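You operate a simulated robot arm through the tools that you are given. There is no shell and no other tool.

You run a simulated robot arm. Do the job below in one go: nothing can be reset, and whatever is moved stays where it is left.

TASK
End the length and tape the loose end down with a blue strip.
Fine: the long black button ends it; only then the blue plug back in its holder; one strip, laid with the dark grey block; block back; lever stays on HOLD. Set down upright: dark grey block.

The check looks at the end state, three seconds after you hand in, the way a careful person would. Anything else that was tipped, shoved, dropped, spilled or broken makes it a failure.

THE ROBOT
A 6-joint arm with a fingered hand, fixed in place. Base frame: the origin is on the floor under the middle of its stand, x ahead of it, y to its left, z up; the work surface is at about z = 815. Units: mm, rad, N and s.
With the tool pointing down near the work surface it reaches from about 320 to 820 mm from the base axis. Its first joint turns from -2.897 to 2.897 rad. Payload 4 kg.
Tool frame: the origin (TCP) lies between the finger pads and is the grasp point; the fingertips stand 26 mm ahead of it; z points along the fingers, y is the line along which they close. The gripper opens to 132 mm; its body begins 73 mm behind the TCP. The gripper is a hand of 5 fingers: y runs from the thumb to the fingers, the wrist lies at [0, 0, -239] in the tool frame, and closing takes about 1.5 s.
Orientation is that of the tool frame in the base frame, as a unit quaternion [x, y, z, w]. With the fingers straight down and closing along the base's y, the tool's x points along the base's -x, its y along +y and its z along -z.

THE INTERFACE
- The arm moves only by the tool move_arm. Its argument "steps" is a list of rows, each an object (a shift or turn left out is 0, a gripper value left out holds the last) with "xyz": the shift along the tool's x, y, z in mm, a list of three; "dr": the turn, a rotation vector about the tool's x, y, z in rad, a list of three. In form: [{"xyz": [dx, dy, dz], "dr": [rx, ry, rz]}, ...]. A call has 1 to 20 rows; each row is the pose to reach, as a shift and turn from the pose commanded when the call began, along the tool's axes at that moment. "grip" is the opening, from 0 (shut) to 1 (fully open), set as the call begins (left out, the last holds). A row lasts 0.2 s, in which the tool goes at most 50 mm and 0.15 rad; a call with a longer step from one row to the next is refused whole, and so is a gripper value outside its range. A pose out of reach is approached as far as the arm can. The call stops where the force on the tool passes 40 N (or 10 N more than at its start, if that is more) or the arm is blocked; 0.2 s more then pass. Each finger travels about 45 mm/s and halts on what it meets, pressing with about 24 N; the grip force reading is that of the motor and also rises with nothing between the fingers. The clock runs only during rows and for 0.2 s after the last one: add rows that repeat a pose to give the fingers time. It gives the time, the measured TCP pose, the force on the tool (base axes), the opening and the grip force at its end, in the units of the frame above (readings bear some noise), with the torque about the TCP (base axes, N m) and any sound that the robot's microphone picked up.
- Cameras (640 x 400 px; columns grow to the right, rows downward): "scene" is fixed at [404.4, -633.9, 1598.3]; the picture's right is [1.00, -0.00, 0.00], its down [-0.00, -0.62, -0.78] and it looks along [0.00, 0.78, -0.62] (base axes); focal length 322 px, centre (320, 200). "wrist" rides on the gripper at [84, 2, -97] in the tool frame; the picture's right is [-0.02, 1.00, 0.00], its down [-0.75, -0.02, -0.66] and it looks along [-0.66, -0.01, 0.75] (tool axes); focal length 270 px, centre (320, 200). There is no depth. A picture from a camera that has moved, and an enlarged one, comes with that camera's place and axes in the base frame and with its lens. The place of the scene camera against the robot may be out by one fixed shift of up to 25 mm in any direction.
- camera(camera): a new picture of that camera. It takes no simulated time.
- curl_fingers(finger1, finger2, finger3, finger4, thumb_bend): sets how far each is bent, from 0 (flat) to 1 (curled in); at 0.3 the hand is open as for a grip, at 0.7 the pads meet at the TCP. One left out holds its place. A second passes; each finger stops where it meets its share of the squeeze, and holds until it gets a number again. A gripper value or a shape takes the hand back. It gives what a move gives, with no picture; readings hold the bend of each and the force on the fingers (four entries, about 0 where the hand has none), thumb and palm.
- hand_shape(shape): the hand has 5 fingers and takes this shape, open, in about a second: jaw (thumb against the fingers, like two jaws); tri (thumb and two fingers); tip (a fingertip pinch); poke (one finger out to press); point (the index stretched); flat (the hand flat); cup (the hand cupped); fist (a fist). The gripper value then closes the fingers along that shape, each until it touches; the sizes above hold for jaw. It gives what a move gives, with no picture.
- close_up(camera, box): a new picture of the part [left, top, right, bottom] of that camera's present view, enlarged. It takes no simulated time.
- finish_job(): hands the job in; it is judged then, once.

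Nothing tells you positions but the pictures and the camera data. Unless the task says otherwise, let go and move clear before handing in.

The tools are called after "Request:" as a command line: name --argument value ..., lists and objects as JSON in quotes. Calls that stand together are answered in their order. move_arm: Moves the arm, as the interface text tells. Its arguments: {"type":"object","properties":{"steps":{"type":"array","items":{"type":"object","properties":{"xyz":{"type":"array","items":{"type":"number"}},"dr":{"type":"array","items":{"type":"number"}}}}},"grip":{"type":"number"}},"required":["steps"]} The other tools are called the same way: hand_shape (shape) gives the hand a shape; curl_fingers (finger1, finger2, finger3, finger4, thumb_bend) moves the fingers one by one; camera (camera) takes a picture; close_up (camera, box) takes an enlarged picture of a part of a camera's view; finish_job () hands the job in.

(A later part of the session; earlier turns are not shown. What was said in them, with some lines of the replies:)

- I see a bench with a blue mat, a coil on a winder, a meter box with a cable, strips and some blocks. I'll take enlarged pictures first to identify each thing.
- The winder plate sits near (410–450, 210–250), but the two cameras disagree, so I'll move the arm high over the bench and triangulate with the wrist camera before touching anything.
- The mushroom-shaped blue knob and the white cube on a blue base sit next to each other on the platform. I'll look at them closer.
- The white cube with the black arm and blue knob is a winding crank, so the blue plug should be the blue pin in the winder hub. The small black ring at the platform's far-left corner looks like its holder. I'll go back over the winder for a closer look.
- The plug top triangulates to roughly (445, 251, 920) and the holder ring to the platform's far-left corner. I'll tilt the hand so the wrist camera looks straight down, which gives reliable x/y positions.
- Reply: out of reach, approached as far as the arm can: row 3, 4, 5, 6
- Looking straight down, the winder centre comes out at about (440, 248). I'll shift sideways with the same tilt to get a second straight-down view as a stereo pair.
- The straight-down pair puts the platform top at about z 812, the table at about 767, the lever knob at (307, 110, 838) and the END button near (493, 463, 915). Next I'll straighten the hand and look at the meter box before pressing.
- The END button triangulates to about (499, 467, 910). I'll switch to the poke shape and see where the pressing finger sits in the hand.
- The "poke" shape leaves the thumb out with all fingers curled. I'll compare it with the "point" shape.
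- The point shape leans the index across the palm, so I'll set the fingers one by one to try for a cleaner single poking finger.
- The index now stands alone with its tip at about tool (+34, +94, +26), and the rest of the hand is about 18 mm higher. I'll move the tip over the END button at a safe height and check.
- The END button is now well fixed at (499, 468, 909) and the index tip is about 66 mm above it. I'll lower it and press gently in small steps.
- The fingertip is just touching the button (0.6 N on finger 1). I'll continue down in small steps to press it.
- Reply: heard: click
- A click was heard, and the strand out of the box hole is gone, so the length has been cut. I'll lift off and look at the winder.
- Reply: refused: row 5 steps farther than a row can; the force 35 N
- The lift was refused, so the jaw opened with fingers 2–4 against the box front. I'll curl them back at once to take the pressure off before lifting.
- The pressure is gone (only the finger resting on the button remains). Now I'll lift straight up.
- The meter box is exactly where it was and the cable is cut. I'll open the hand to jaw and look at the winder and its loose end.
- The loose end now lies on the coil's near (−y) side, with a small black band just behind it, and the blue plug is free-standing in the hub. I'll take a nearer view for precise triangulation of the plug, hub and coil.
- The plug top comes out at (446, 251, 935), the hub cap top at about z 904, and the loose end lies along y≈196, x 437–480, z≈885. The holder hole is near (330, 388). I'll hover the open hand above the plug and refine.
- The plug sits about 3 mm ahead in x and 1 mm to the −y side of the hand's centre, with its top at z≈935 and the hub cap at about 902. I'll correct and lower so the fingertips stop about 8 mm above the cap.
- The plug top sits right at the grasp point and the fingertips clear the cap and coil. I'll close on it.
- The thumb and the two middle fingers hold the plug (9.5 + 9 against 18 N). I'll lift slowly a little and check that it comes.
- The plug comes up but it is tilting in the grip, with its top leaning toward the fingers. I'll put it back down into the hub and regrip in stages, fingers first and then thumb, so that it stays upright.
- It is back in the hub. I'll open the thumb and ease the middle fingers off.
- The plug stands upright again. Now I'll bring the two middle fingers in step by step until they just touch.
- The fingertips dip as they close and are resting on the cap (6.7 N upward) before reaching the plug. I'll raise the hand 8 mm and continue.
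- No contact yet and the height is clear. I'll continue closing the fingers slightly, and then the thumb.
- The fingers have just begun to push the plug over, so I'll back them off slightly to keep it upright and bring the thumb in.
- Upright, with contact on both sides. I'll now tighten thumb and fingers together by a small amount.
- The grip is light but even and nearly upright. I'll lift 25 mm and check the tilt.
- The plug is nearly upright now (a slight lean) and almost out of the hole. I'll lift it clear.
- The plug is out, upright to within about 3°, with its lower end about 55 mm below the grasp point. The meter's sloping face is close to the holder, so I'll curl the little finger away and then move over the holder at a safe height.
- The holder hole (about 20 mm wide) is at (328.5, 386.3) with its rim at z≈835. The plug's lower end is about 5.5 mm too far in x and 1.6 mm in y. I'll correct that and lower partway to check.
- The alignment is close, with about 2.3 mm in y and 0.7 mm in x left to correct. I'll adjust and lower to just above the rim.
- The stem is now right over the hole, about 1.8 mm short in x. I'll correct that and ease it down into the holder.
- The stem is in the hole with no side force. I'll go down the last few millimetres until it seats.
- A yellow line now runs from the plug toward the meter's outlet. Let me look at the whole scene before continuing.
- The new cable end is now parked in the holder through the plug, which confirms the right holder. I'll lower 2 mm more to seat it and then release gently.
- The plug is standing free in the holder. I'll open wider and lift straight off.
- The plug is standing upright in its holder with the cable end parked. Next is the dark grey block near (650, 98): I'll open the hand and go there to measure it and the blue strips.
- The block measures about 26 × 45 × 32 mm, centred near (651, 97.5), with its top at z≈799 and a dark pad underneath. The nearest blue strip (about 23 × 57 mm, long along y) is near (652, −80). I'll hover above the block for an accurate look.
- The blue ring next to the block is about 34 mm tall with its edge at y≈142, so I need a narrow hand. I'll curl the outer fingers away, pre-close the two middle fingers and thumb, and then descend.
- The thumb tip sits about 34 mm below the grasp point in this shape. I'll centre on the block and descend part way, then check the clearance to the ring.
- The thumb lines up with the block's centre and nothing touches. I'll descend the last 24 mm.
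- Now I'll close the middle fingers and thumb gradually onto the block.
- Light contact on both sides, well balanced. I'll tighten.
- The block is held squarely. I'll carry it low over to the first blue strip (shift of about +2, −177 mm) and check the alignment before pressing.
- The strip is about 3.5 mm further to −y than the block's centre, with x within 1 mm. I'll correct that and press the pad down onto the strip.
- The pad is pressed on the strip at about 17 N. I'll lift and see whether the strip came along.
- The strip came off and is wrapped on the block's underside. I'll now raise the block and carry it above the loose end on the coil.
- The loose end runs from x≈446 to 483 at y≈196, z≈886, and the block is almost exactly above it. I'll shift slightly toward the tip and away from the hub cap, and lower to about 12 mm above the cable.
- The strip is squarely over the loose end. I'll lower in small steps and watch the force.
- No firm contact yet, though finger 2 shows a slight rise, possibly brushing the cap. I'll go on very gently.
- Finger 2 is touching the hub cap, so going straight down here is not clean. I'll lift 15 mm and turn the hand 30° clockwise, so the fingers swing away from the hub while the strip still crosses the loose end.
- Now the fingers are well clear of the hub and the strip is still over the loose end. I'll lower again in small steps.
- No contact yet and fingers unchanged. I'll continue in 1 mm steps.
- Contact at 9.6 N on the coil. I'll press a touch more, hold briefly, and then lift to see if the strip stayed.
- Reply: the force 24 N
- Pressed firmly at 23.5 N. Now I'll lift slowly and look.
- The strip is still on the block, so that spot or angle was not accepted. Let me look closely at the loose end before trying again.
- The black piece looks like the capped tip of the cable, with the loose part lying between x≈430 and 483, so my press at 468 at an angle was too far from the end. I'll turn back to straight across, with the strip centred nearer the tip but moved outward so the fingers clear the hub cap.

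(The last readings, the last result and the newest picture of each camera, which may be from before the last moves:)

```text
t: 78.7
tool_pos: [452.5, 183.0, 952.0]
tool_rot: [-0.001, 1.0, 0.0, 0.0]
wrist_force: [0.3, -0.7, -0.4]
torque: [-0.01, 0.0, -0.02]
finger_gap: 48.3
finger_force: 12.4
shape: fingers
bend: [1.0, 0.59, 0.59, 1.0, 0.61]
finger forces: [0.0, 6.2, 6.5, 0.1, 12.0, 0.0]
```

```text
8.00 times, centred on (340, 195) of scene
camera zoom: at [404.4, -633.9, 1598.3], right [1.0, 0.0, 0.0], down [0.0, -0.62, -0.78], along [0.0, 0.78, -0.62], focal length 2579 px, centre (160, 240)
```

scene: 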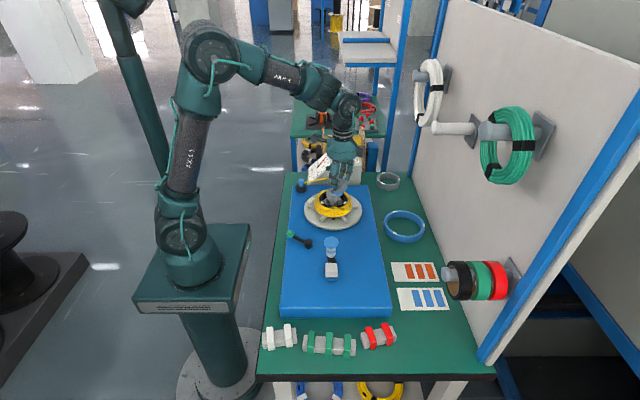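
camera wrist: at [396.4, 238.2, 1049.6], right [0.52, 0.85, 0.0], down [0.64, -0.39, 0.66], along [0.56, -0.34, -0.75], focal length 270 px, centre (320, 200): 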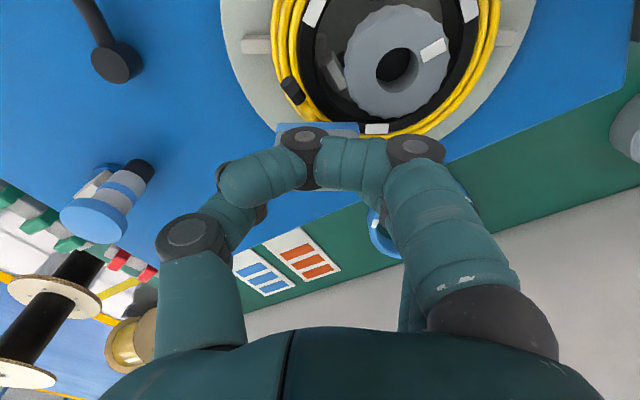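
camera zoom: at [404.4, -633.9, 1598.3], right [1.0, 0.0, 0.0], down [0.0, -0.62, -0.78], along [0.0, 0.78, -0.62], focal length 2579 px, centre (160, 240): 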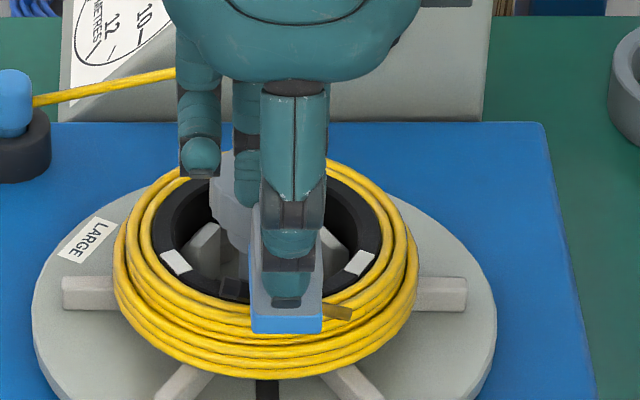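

Clear so far. I'll lower toward the coil and watch the finger and wrist forces.

Request:
move_arm --steps '[{"xyz": [0, 0, 5]}, {"xyz": [0, 0, 10]}, {"xyz": [0, 0, 12]}, {"xyz": [0, 0, 13.5]}]'

```text
t: 79.7
tool_pos: [453.9, 184.1, 935.6]
tool_rot: [0.0, 1.0, 0.0, 0.0]
wrist_force: [0.7, 0.5, -0.8]
torque: [-0.01, 0.02, 0.03]
finger_gap: 48.7
finger_force: 12.6
shape: fingers
bend: [1.0, 0.59, 0.59, 1.0, 0.61]
finger forces: [0.0, 6.2, 6.5, 0.1, 11.9, 0.1]
```

Request:
move_arm --steps '[{"xyz": [0, 0, 1]}, {"xyz": [0, 0, 2]}, {"xyz": [0, 0, 3]}]'

Request:
close_up --camera "scene" --box '[300, 170, 380, 220]'

```text
t: 80.5
tool_pos: [451.5, 183.8, 935.7]
tool_rot: [0.001, 1.0, 0.0, -0.001]
wrist_force: [-0.2, 0.4, -0.3]
torque: [-0.04, 0.01, 0.02]
finger_gap: 48.8
finger_force: 12.0
shape: fingers
bend: [1.0, 0.59, 0.59, 1.0, 0.61]
finger forces: [0.0, 6.4, 6.5, 0.0, 11.8, 0.0]
```

```text
8.00 times, centred on (340, 195) of scene
camera zoom: at [404.4, -633.9, 1598.3], right [1.0, 0.0, 0.0], down [0.0, -0.62, -0.78], along [0.0, 0.78, -0.62], focal length 2579 px, centre (160, 240)
```

zoom: 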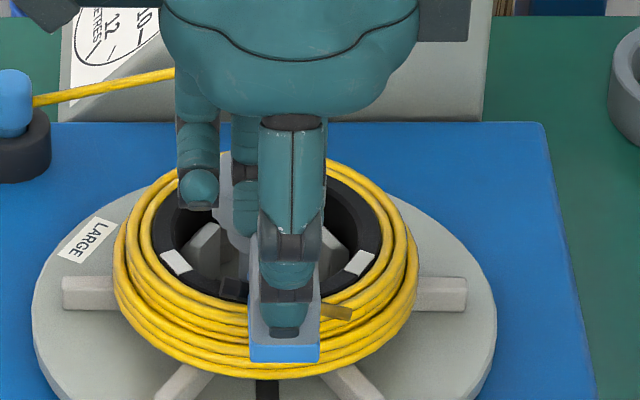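

Request:
move_arm --steps '[{"xyz": [0, 0, 0.8]}, {"xyz": [0, 0, 1.6]}, {"xyz": [0, 0, 2.4]}]'

```text
t: 81.3
tool_pos: [454.2, 183.7, 933.1]
tool_rot: [0.001, 1.0, 0.0, 0.001]
wrist_force: [-0.9, 0.0, 7.0]
torque: [0.01, 0.01, 0.0]
finger_gap: 48.6
finger_force: 14.3
shape: fingers
bend: [1.0, 0.59, 0.59, 1.0, 0.61]
finger forces: [0.0, 6.9, 7.1, 0.0, 13.9, 0.0]
```

Contact at 7 N, well centred. I'll press a little further, hold, then lift.

Request:
move_arm --steps '[{"xyz": [0, 0, 0.7]}, {"xyz": [0, 0, 1.3]}, {"xyz": [0, 0, 1.3]}, {"xyz": [0, 0, 1.3]}, {"xyz": [0, 0, 1.3]}]'

Request:
close_up --camera "scene" --box '[300, 170, 380, 220]'

```text
t: 82.5
tool_pos: [453.0, 184.4, 931.7]
tool_rot: [0.0, 1.0, -0.001, 0.0]
wrist_force: [-0.9, 0.6, 25.6]
torque: [0.14, 0.01, -0.03]
finger_gap: 48.6
finger_force: 15.4
shape: fingers
bend: [1.0, 0.6, 0.59, 1.0, 0.61]
finger forces: [0.0, 7.5, 8.0, 0.0, 16.6, 0.0]
```

```text
8.00 times, centred on (340, 195) of scene
camera zoom: at [404.4, -633.9, 1598.3], right [1.0, 0.0, 0.0], down [0.0, -0.62, -0.78], along [0.0, 0.78, -0.62], focal length 2579 px, centre (160, 240)
```

zoom: 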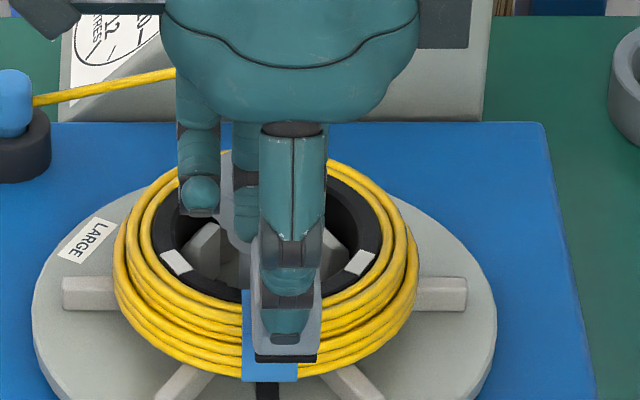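

The strip has transferred: a blue band now wraps the coil and the block's dark pad is bare. I'll lift straight off.

Request:
move_arm --steps '[{"xyz": [0, 0, -1]}, {"xyz": [0, 0, -4]}, {"xyz": [0, 0, -12]}, {"xyz": [0, 0, -30]}, {"xyz": [0, 0, -60]}, {"xyz": [0, 0, -90]}, {"xyz": [0, 0, -90]}]'

Request:
close_up --camera "scene" --box '[300, 155, 380, 220]'

Request:
close_up --camera "wrist" --box '[230, 40, 430, 165]'

```text
t: 84.1
tool_pos: [452.8, 183.0, 1022.5]
tool_rot: [-0.001, 1.0, 0.0, 0.0]
wrist_force: [0.5, -0.3, -0.2]
torque: [-0.02, -0.01, -0.01]
finger_gap: 48.3
finger_force: 13.0
shape: fingers
bend: [1.0, 0.59, 0.59, 1.0, 0.61]
finger forces: [0.1, 6.3, 6.7, 0.0, 12.0, 0.0]
```

```text
6.15 times, centred on (340, 188) of scene
camera zoom: at [404.4, -633.9, 1598.3], right [1.0, 0.0, 0.0], down [0.0, -0.62, -0.78], along [0.0, 0.78, -0.62], focal length 1984 px, centre (197, 277)
```

zoom: 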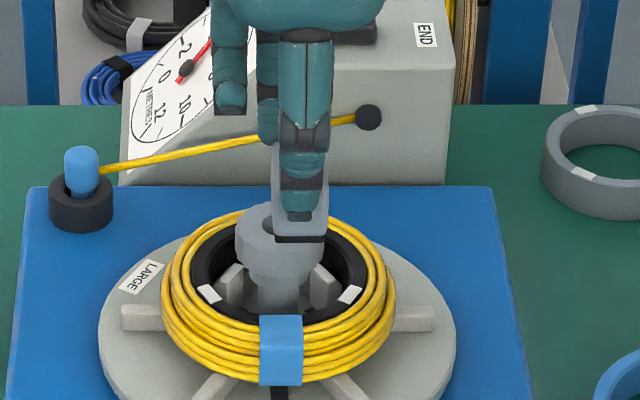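

```text
3.20 times, centred on (330, 102) of wrist
camera zoom: at [369.2, 184.7, 1118.9], right [0.02, 1.0, 0.0], down [0.75, -0.02, 0.66], along [0.66, -0.01, -0.75], focal length 865 px, centre (288, 512)
```

zoom: 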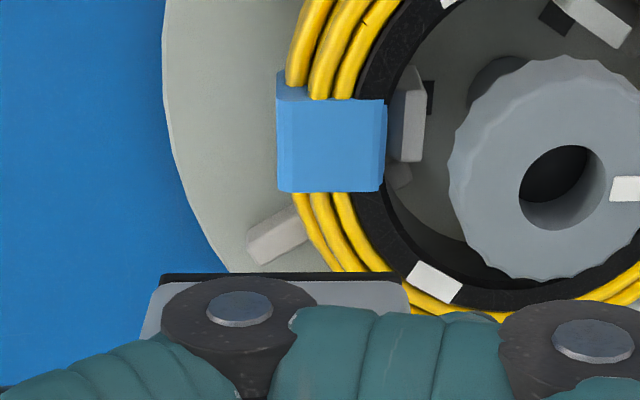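

The blue strip is wrapped round the coil and the loose end is held. Now I'll carry the block back to its place at (653, 96), staying high.

Request:
move_arm --steps '[{"xyz": [-40, -17, 0]}, {"xyz": [-80, -35, 0]}, {"xyz": [-120, -52, 0]}, {"xyz": [-160, -69, 0]}, {"xyz": [-199.8, -86.4, 0]}, {"xyz": [-199.8, -86.4, 40]}, {"xyz": [-199.8, -86.4, 85]}, {"xyz": [-199.8, -86.4, 130]}, {"xyz": [-199.8, -86.4, 160]}, {"xyz": [-199.8, -86.4, 170]}, {"xyz": [-199.8, -86.4, 170]}]'

Request:
close_up --camera "scene" --box '[370, 200, 450, 260]'

Request:
close_up --camera "wrist" --box '[220, 50, 440, 187]'

```text
t: 86.5
tool_pos: [653.7, 98.2, 849.0]
tool_rot: [-0.001, 1.0, 0.0, 0.0]
wrist_force: [0.0, 0.8, -0.1]
torque: [0.01, 0.0, -0.01]
finger_gap: 48.6
finger_force: 12.4
shape: fingers
bend: [1.0, 0.59, 0.59, 1.0, 0.61]
finger forces: [0.0, 6.2, 6.4, 0.1, 11.7, 0.1]
```

```text
6.67 times, centred on (410, 230) of scene
camera zoom: at [404.4, -633.9, 1598.3], right [1.0, 0.0, 0.0], down [0.0, -0.62, -0.78], along [0.0, 0.78, -0.62], focal length 2149 px, centre (-280, 0)
```

zoom: 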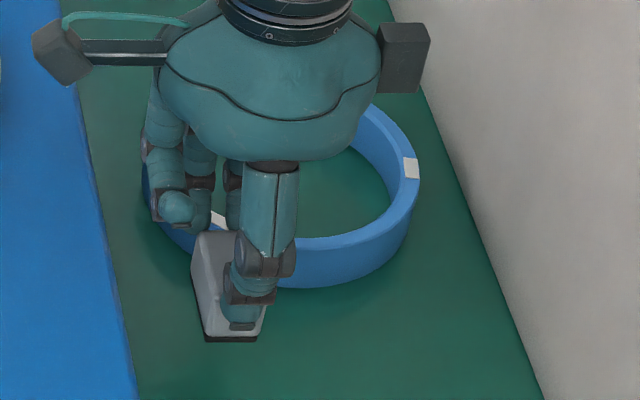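

```text
2.91 times, centred on (330, 118) of wrist
camera zoom: at [568.4, 100.3, 946.9], right [0.02, 1.0, 0.0], down [0.75, -0.02, 0.66], along [0.66, -0.01, -0.75], focal length 786 px, centre (291, 437)
```

zoom: 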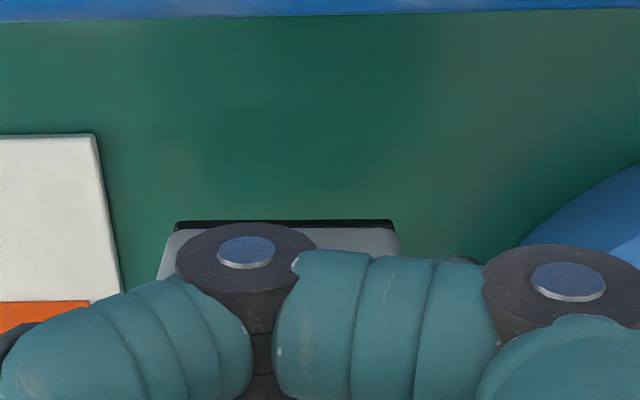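

Over its spot within about 2 mm. I'll correct that and lower to just above the table.

Request:
move_arm --steps '[{"xyz": [-0.6, -2, 10]}, {"xyz": [-0.6, -2, 20]}, {"xyz": [-0.6, -2, 28]}, {"xyz": [-0.6, -2, 28]}]'

Request:
close_up --camera "scene" --box '[370, 200, 450, 260]'

```text
t: 87.5
tool_pos: [653.2, 96.9, 821.9]
tool_rot: [0.0, 1.0, 0.0, 0.0]
wrist_force: [0.4, -0.2, 0.1]
torque: [0.01, -0.01, -0.01]
finger_gap: 48.4
finger_force: 12.3
shape: fingers
bend: [1.0, 0.59, 0.59, 1.0, 0.61]
finger forces: [0.0, 6.2, 6.4, 0.0, 11.8, 0.1]
```

```text
6.67 times, centred on (410, 230) of scene
camera zoom: at [404.4, -633.9, 1598.3], right [1.0, 0.0, 0.0], down [0.0, -0.62, -0.78], along [0.0, 0.78, -0.62], focal length 2149 px, centre (-280, 0)
```

zoom: 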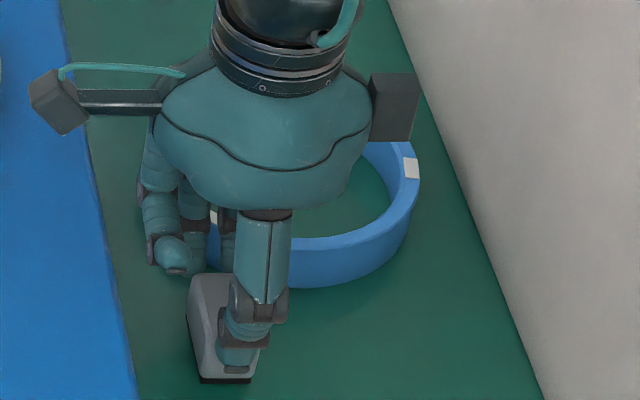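

Request:
move_arm --steps '[{"xyz": [0, 0, 1.2]}, {"xyz": [0, 0, 2.4]}, {"xyz": [0, 0, 3.4]}]'

```text
t: 88.3
tool_pos: [654.7, 96.4, 819.4]
tool_rot: [0.0, 1.0, 0.0, 0.0]
wrist_force: [-0.3, 0.3, -0.2]
torque: [-0.01, 0.0, -0.02]
finger_gap: 48.7
finger_force: 12.0
shape: fingers
bend: [1.0, 0.59, 0.59, 1.0, 0.61]
finger forces: [0.1, 6.1, 6.4, 0.1, 11.8, 0.1]
```

Request:
move_arm --steps '[{"xyz": [0, 0, 0.8]}, {"xyz": [0, 0, 1.6]}]'

```text
t: 88.9
tool_pos: [653.9, 96.0, 818.5]
tool_rot: [0.0, 1.0, 0.0, 0.0]
wrist_force: [-0.3, 0.3, -0.2]
torque: [0.04, 0.0, 0.01]
finger_gap: 48.4
finger_force: 12.6
shape: fingers
bend: [1.0, 0.59, 0.59, 1.0, 0.61]
finger forces: [0.0, 6.1, 6.4, 0.0, 11.7, 0.0]
```

Request:
move_arm --steps '[{"xyz": [0, 0, 0.7]}, {"xyz": [0, 0, 1.4]}]'

Request:
close_up --camera "scene" --box '[380, 230, 428, 260]'

```text
t: 89.5
tool_pos: [653.6, 96.5, 817.2]
tool_rot: [0.0, 1.0, -0.001, -0.001]
wrist_force: [-0.4, -0.4, 3.3]
torque: [-0.09, 0.0, -0.03]
finger_gap: 48.6
finger_force: 13.1
shape: fingers
bend: [1.0, 0.59, 0.59, 1.0, 0.61]
finger forces: [0.0, 6.6, 7.0, 0.0, 13.4, 0.1]
```

```text
13.33 times, centred on (404, 245) of scene
camera zoom: at [404.4, -633.9, 1598.3], right [1.0, 0.0, 0.0], down [0.0, -0.62, -0.78], along [0.0, 0.78, -0.62], focal length 4298 px, centre (-800, -400)
```

zoom: 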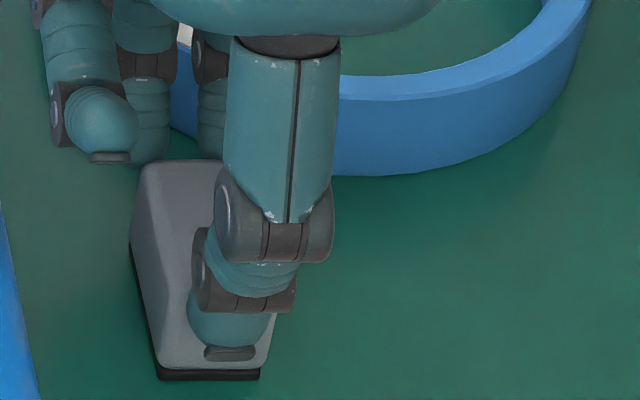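

The block is on the table (3.3 N). I'll release gently.

Request:
curl_fingers --finger2 0.56 --finger3 0.56 --thumb_bend 0.555

Request:
curl_fingers --finger2 0.52 --finger3 0.52 --thumb_bend 0.49

Request:
close_up --camera "scene" --box '[380, 230, 428, 260]'

```text
t: 90.5
tool_pos: [653.4, 95.7, 816.7]
tool_rot: [0.0, 1.0, 0.0, 0.0]
wrist_force: [0.1, -0.4, 1.1]
torque: [-0.01, -0.01, 0.01]
finger_gap: 50.2
finger_force: 0.2
shape: fingers
bend: [1.0, 0.56, 0.56, 1.0, 0.55]
finger forces: [0.0, 0.1, 0.2, 0.0, 0.4, 0.0]
```

```text
t: 91.5
tool_pos: [654.0, 95.0, 816.5]
tool_rot: [0.0, 1.0, -0.001, 0.0]
wrist_force: [0.4, -0.4, 0.0]
torque: [0.01, -0.01, -0.01]
finger_gap: 52.8
finger_force: 0.0
shape: fingers
bend: [1.0, 0.52, 0.52, 1.0, 0.49]
finger forces: [0.1, 0.0, 0.1, 0.1, 0.0, 0.1]
```

```text
13.33 times, centred on (404, 245) of scene
camera zoom: at [404.4, -633.9, 1598.3], right [1.0, 0.0, 0.0], down [0.0, -0.62, -0.78], along [0.0, 0.78, -0.62], focal length 4298 px, centre (-800, -400)
```

zoom: 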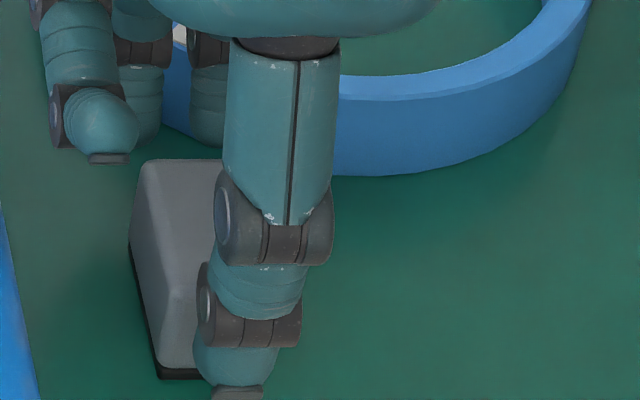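

The block stands flat and free. I'll lift straight up and then away, well clear of everything.

Request:
move_arm --steps '[{"xyz": [0, 0, -10]}, {"xyz": [0, 0, -25]}, {"xyz": [0, 0, -60]}, {"xyz": [0, 0, -105]}, {"xyz": [0, 0, -150]}, {"xyz": [0, 0, -195]}, {"xyz": [0, 0, -240]}, {"xyz": [0, 0, -280]}, {"xyz": [40, -20, -290]}, {"xyz": [80, -40, -290]}, {"xyz": [120, -60, -290]}, {"xyz": [160, -80, -290]}, {"xyz": [200, -100, -290]}, {"xyz": [240, -120, -290]}, {"xyz": [280, -140, -290]}, {"xyz": [280, -140, -290]}]'

Request:
camera --camera "scene"

Request:
camera --camera "wrist"

Request:
close_up --camera "scene" --box '[370, 220, 466, 320]'

Request:
close_up --camera "scene" --box '[280, 140, 408, 220]'

Request:
close_up --camera "scene" --box '[270, 215, 370, 290]'

```text
t: 94.9
tool_pos: [373.4, -44.5, 1106.9]
tool_rot: [0.0, 1.0, 0.0, 0.0]
wrist_force: [0.0, -0.4, 0.5]
torque: [-0.01, -0.04, 0.02]
finger_gap: 53.1
finger_force: 0.0
shape: fingers
bend: [1.0, 0.52, 0.52, 1.0, 0.49]
finger forces: [0.0, 0.0, 0.1, 0.0, 0.1, 0.1]
```

```text
taken
```

scene: 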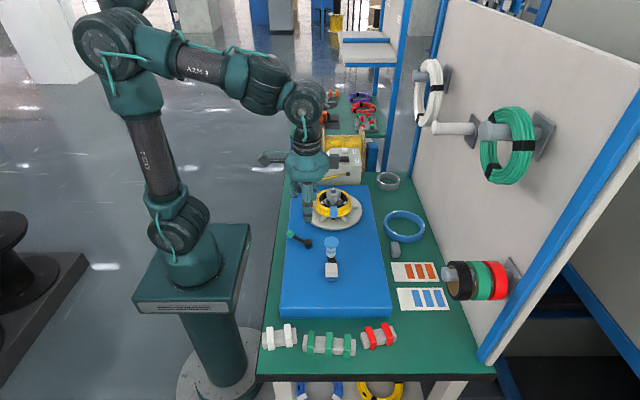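

```text
taken
camera wrist: at [289.7, -42.6, 1203.2], right [0.02, 1.0, 0.0], down [0.75, -0.02, 0.66], along [0.66, -0.01, -0.75], focal length 270 px, centre (320, 200)
```

wrist: 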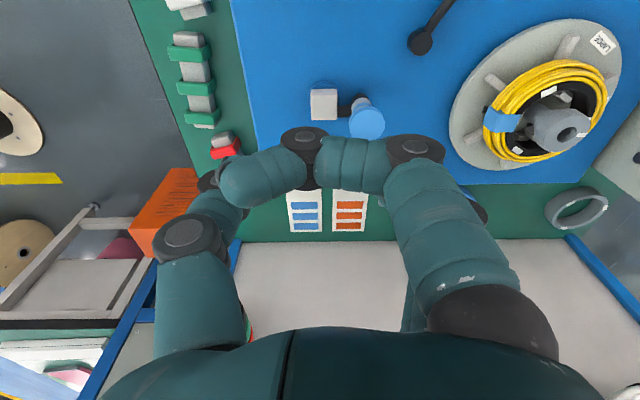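

```text
4.00 times, centred on (418, 270) of scene
camera zoom: at [404.4, -633.9, 1598.3], right [1.0, 0.0, 0.0], down [0.0, -0.62, -0.78], along [0.0, 0.78, -0.62], focal length 1290 px, centre (-72, -80)
```

zoom: 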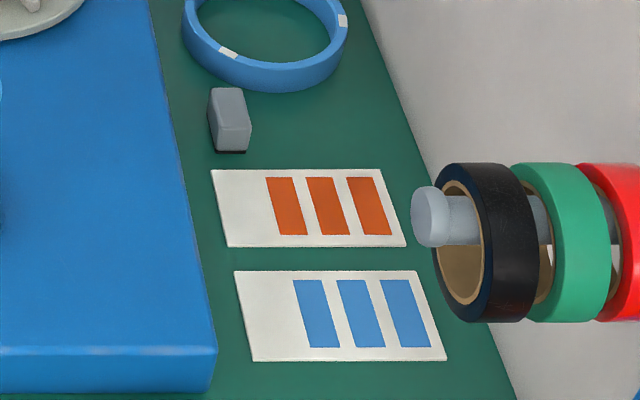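

```text
5.00 times, centred on (344, 180) of scene
camera zoom: at [404.4, -633.9, 1598.3], right [1.0, 0.0, 0.0], down [0.0, -0.62, -0.78], along [0.0, 0.78, -0.62], focal length 1612 px, centre (200, 300)
```

zoom: 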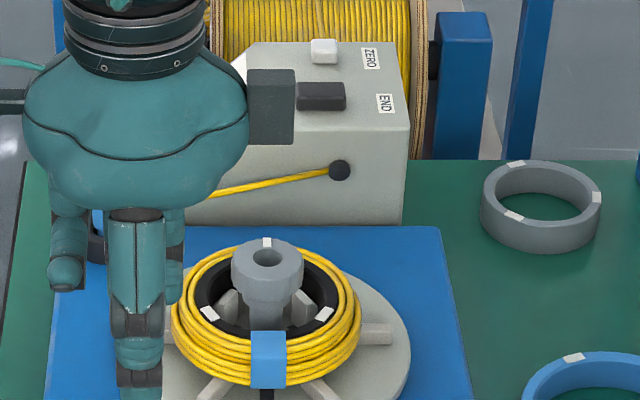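

```text
5.33 times, centred on (320, 252) of scene
camera zoom: at [404.4, -633.9, 1598.3], right [1.0, 0.0, 0.0], down [0.0, -0.62, -0.78], along [0.0, 0.78, -0.62], focal length 1719 px, centre (320, -80)
```

zoom: 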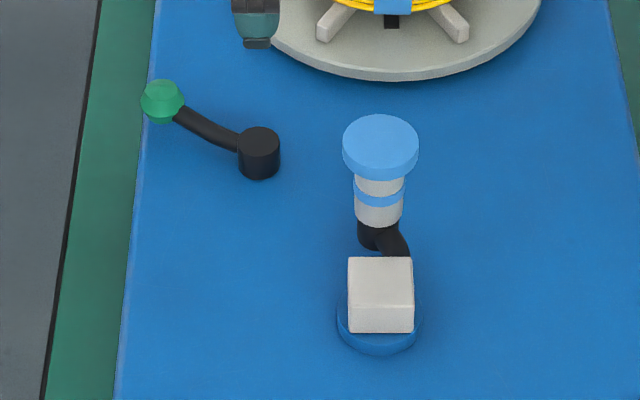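

The block is back upright, the lever and crank are untouched, and one blue strip is used. I'll move the hand further away to confirm the plug in its holder.

Request:
move_arm --steps '[{"xyz": [0, -40, -20]}, {"xyz": [0, -80, -40]}, {"xyz": [0, -120, -60]}, {"xyz": [0, -150, -80]}, {"xyz": [0, -150, -80]}]'

Request:
hand_shape --shape "jaw"

Request:
close_up --camera "scene" --box '[270, 140, 398, 220]'

Request:
camera --camera "scene"

```text
t: 96.1
tool_pos: [373.8, -195.2, 1187.6]
tool_rot: [0.0, 1.0, 0.0, 0.001]
wrist_force: [0.0, 1.0, 0.0]
torque: [0.04, 0.0, 0.02]
finger_gap: 52.9
finger_force: 0.2
shape: fingers
bend: [1.0, 0.52, 0.52, 1.0, 0.49]
finger forces: [0.0, 0.0, 0.0, 0.1, 0.0, 0.1]
```

```text
t: 97.0
tool_pos: [373.4, -193.8, 1187.1]
tool_rot: [-0.001, 1.0, 0.0, 0.0]
wrist_force: [-0.2, 0.4, 0.6]
torque: [0.05, 0.04, 0.01]
finger_gap: 131.8
finger_force: 0.0
shape: jaw
bend: [0.3, 0.3, 0.3, 0.3, 0.3]
finger forces: [0.0, 0.0, 0.0, 0.0, 0.0, 0.0]
```

```text
5.00 times, centred on (334, 180) of scene
camera zoom: at [404.4, -633.9, 1598.3], right [1.0, 0.0, 0.0], down [0.0, -0.62, -0.78], along [0.0, 0.78, -0.62], focal length 1612 px, centre (250, 300)
```

zoom: 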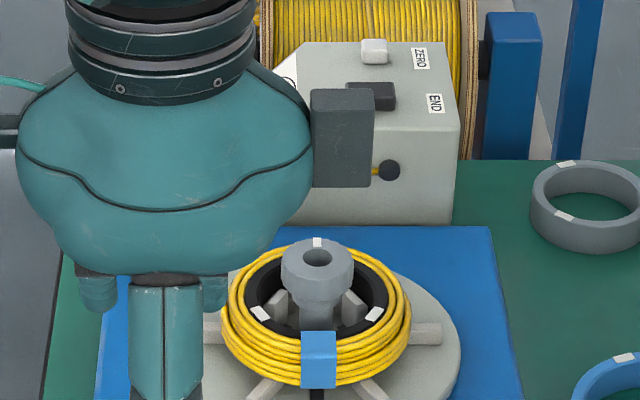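

```text
taken
```

scene: 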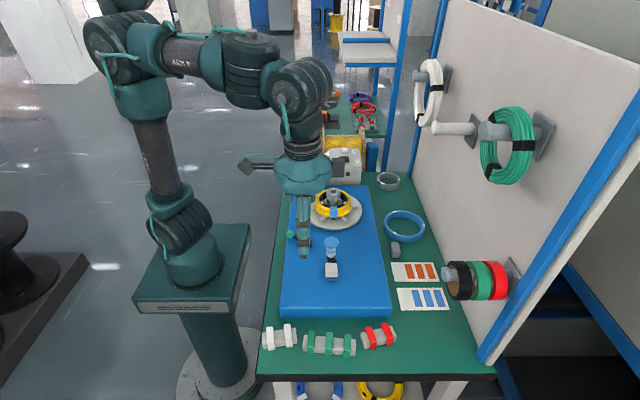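

The hand still blocks that line of sight. I'll go back to the starting pose, which left the holder in view.

Request:
move_arm --steps '[{"xyz": [2, 45, -2]}, {"xyz": [4, 90, -4]}, {"xyz": [6, 135, -6]}, {"xyz": [8, 180, -8]}, {"xyz": [10, 225, -8]}, {"xyz": [12, 270, -8]}, {"xyz": [14, 315, -8]}, {"xyz": [16, 360, -8]}, {"xyz": [18, 405, -8]}, {"xyz": [20, 445, -8]}, {"xyz": [20, 445, -8]}]'

Request:
close_up --camera "scene" --box '[270, 140, 398, 220]'

Request:
camera --camera "scene"

Request:
camera --camera "wrist"

```text
t: 99.4
tool_pos: [353.7, 252.4, 1195.9]
tool_rot: [0.0, 1.0, 0.001, 0.001]
wrist_force: [0.6, 0.3, 0.1]
torque: [-0.01, 0.0, 0.03]
finger_gap: 132.0
finger_force: 0.1
shape: jaw
bend: [0.3, 0.3, 0.3, 0.3, 0.3]
finger forces: [0.0, 0.0, 0.0, 0.1, 0.0, 0.0]
```

```text
5.00 times, centred on (334, 180) of scene
camera zoom: at [404.4, -633.9, 1598.3], right [1.0, 0.0, 0.0], down [0.0, -0.62, -0.78], along [0.0, 0.78, -0.62], focal length 1612 px, centre (250, 300)
```

zoom: 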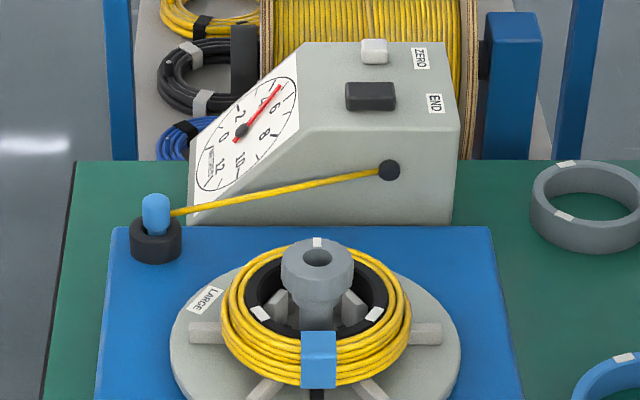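

```text
taken
```

scene: 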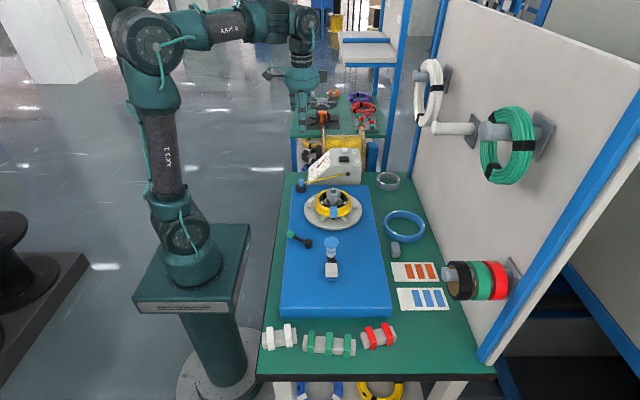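

```text
taken
camera wrist: at [269.3, 253.8, 1292.8], right [0.02, 1.0, 0.0], down [0.75, -0.02, 0.66], along [0.66, -0.01, -0.75], focal length 270 px, centre (320, 200)
```

wrist: 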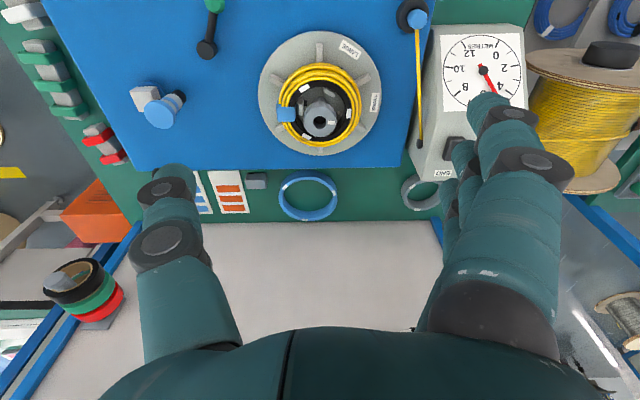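

Everything checks out: the cable is cut, the blue plug stands in its holder with the parked end, and one blue strip wraps the coil over the loose end. The block is upright in its place, the lever is still on HOLD, and the hand is clear, so I'm handing in.

Request:
finish_job

```text
The job is handed in.
```

The length is ended and its loose end is taped to the coil with one blue strip. I've handed the job in, but no result has come back.

- **Length ended:** I pressed the long black END button once. It clicked and the cable was cut.
- **Blue plug:** After the cut I moved it from the winder hub to the black holder at the platform corner. It stands upright there, with the new cable end parked in it.
- **Blue strip:** I used one strip, laid with the dark grey block. My first press, turned about 30° and too far from the tip, did not stick. I turned the block back, moved it nearer the tip and pressed again. The strip now wraps the coil over the loose end.
- **Dark grey block:** It is back in its place on the table, upright.
- **Lever:** I did not touch it; it is still on HOLD.

**Unintended contacts:**
- After the END press, three fingers pushed against the front of the meter box for about a second, at around 30 N.
- The fingers also lightly touched the winder's hub cap.
- I gripped the plug twice, because it tilted in my hand the first time.

The last pictures show the box, crank, rings and cards where they were at the start.
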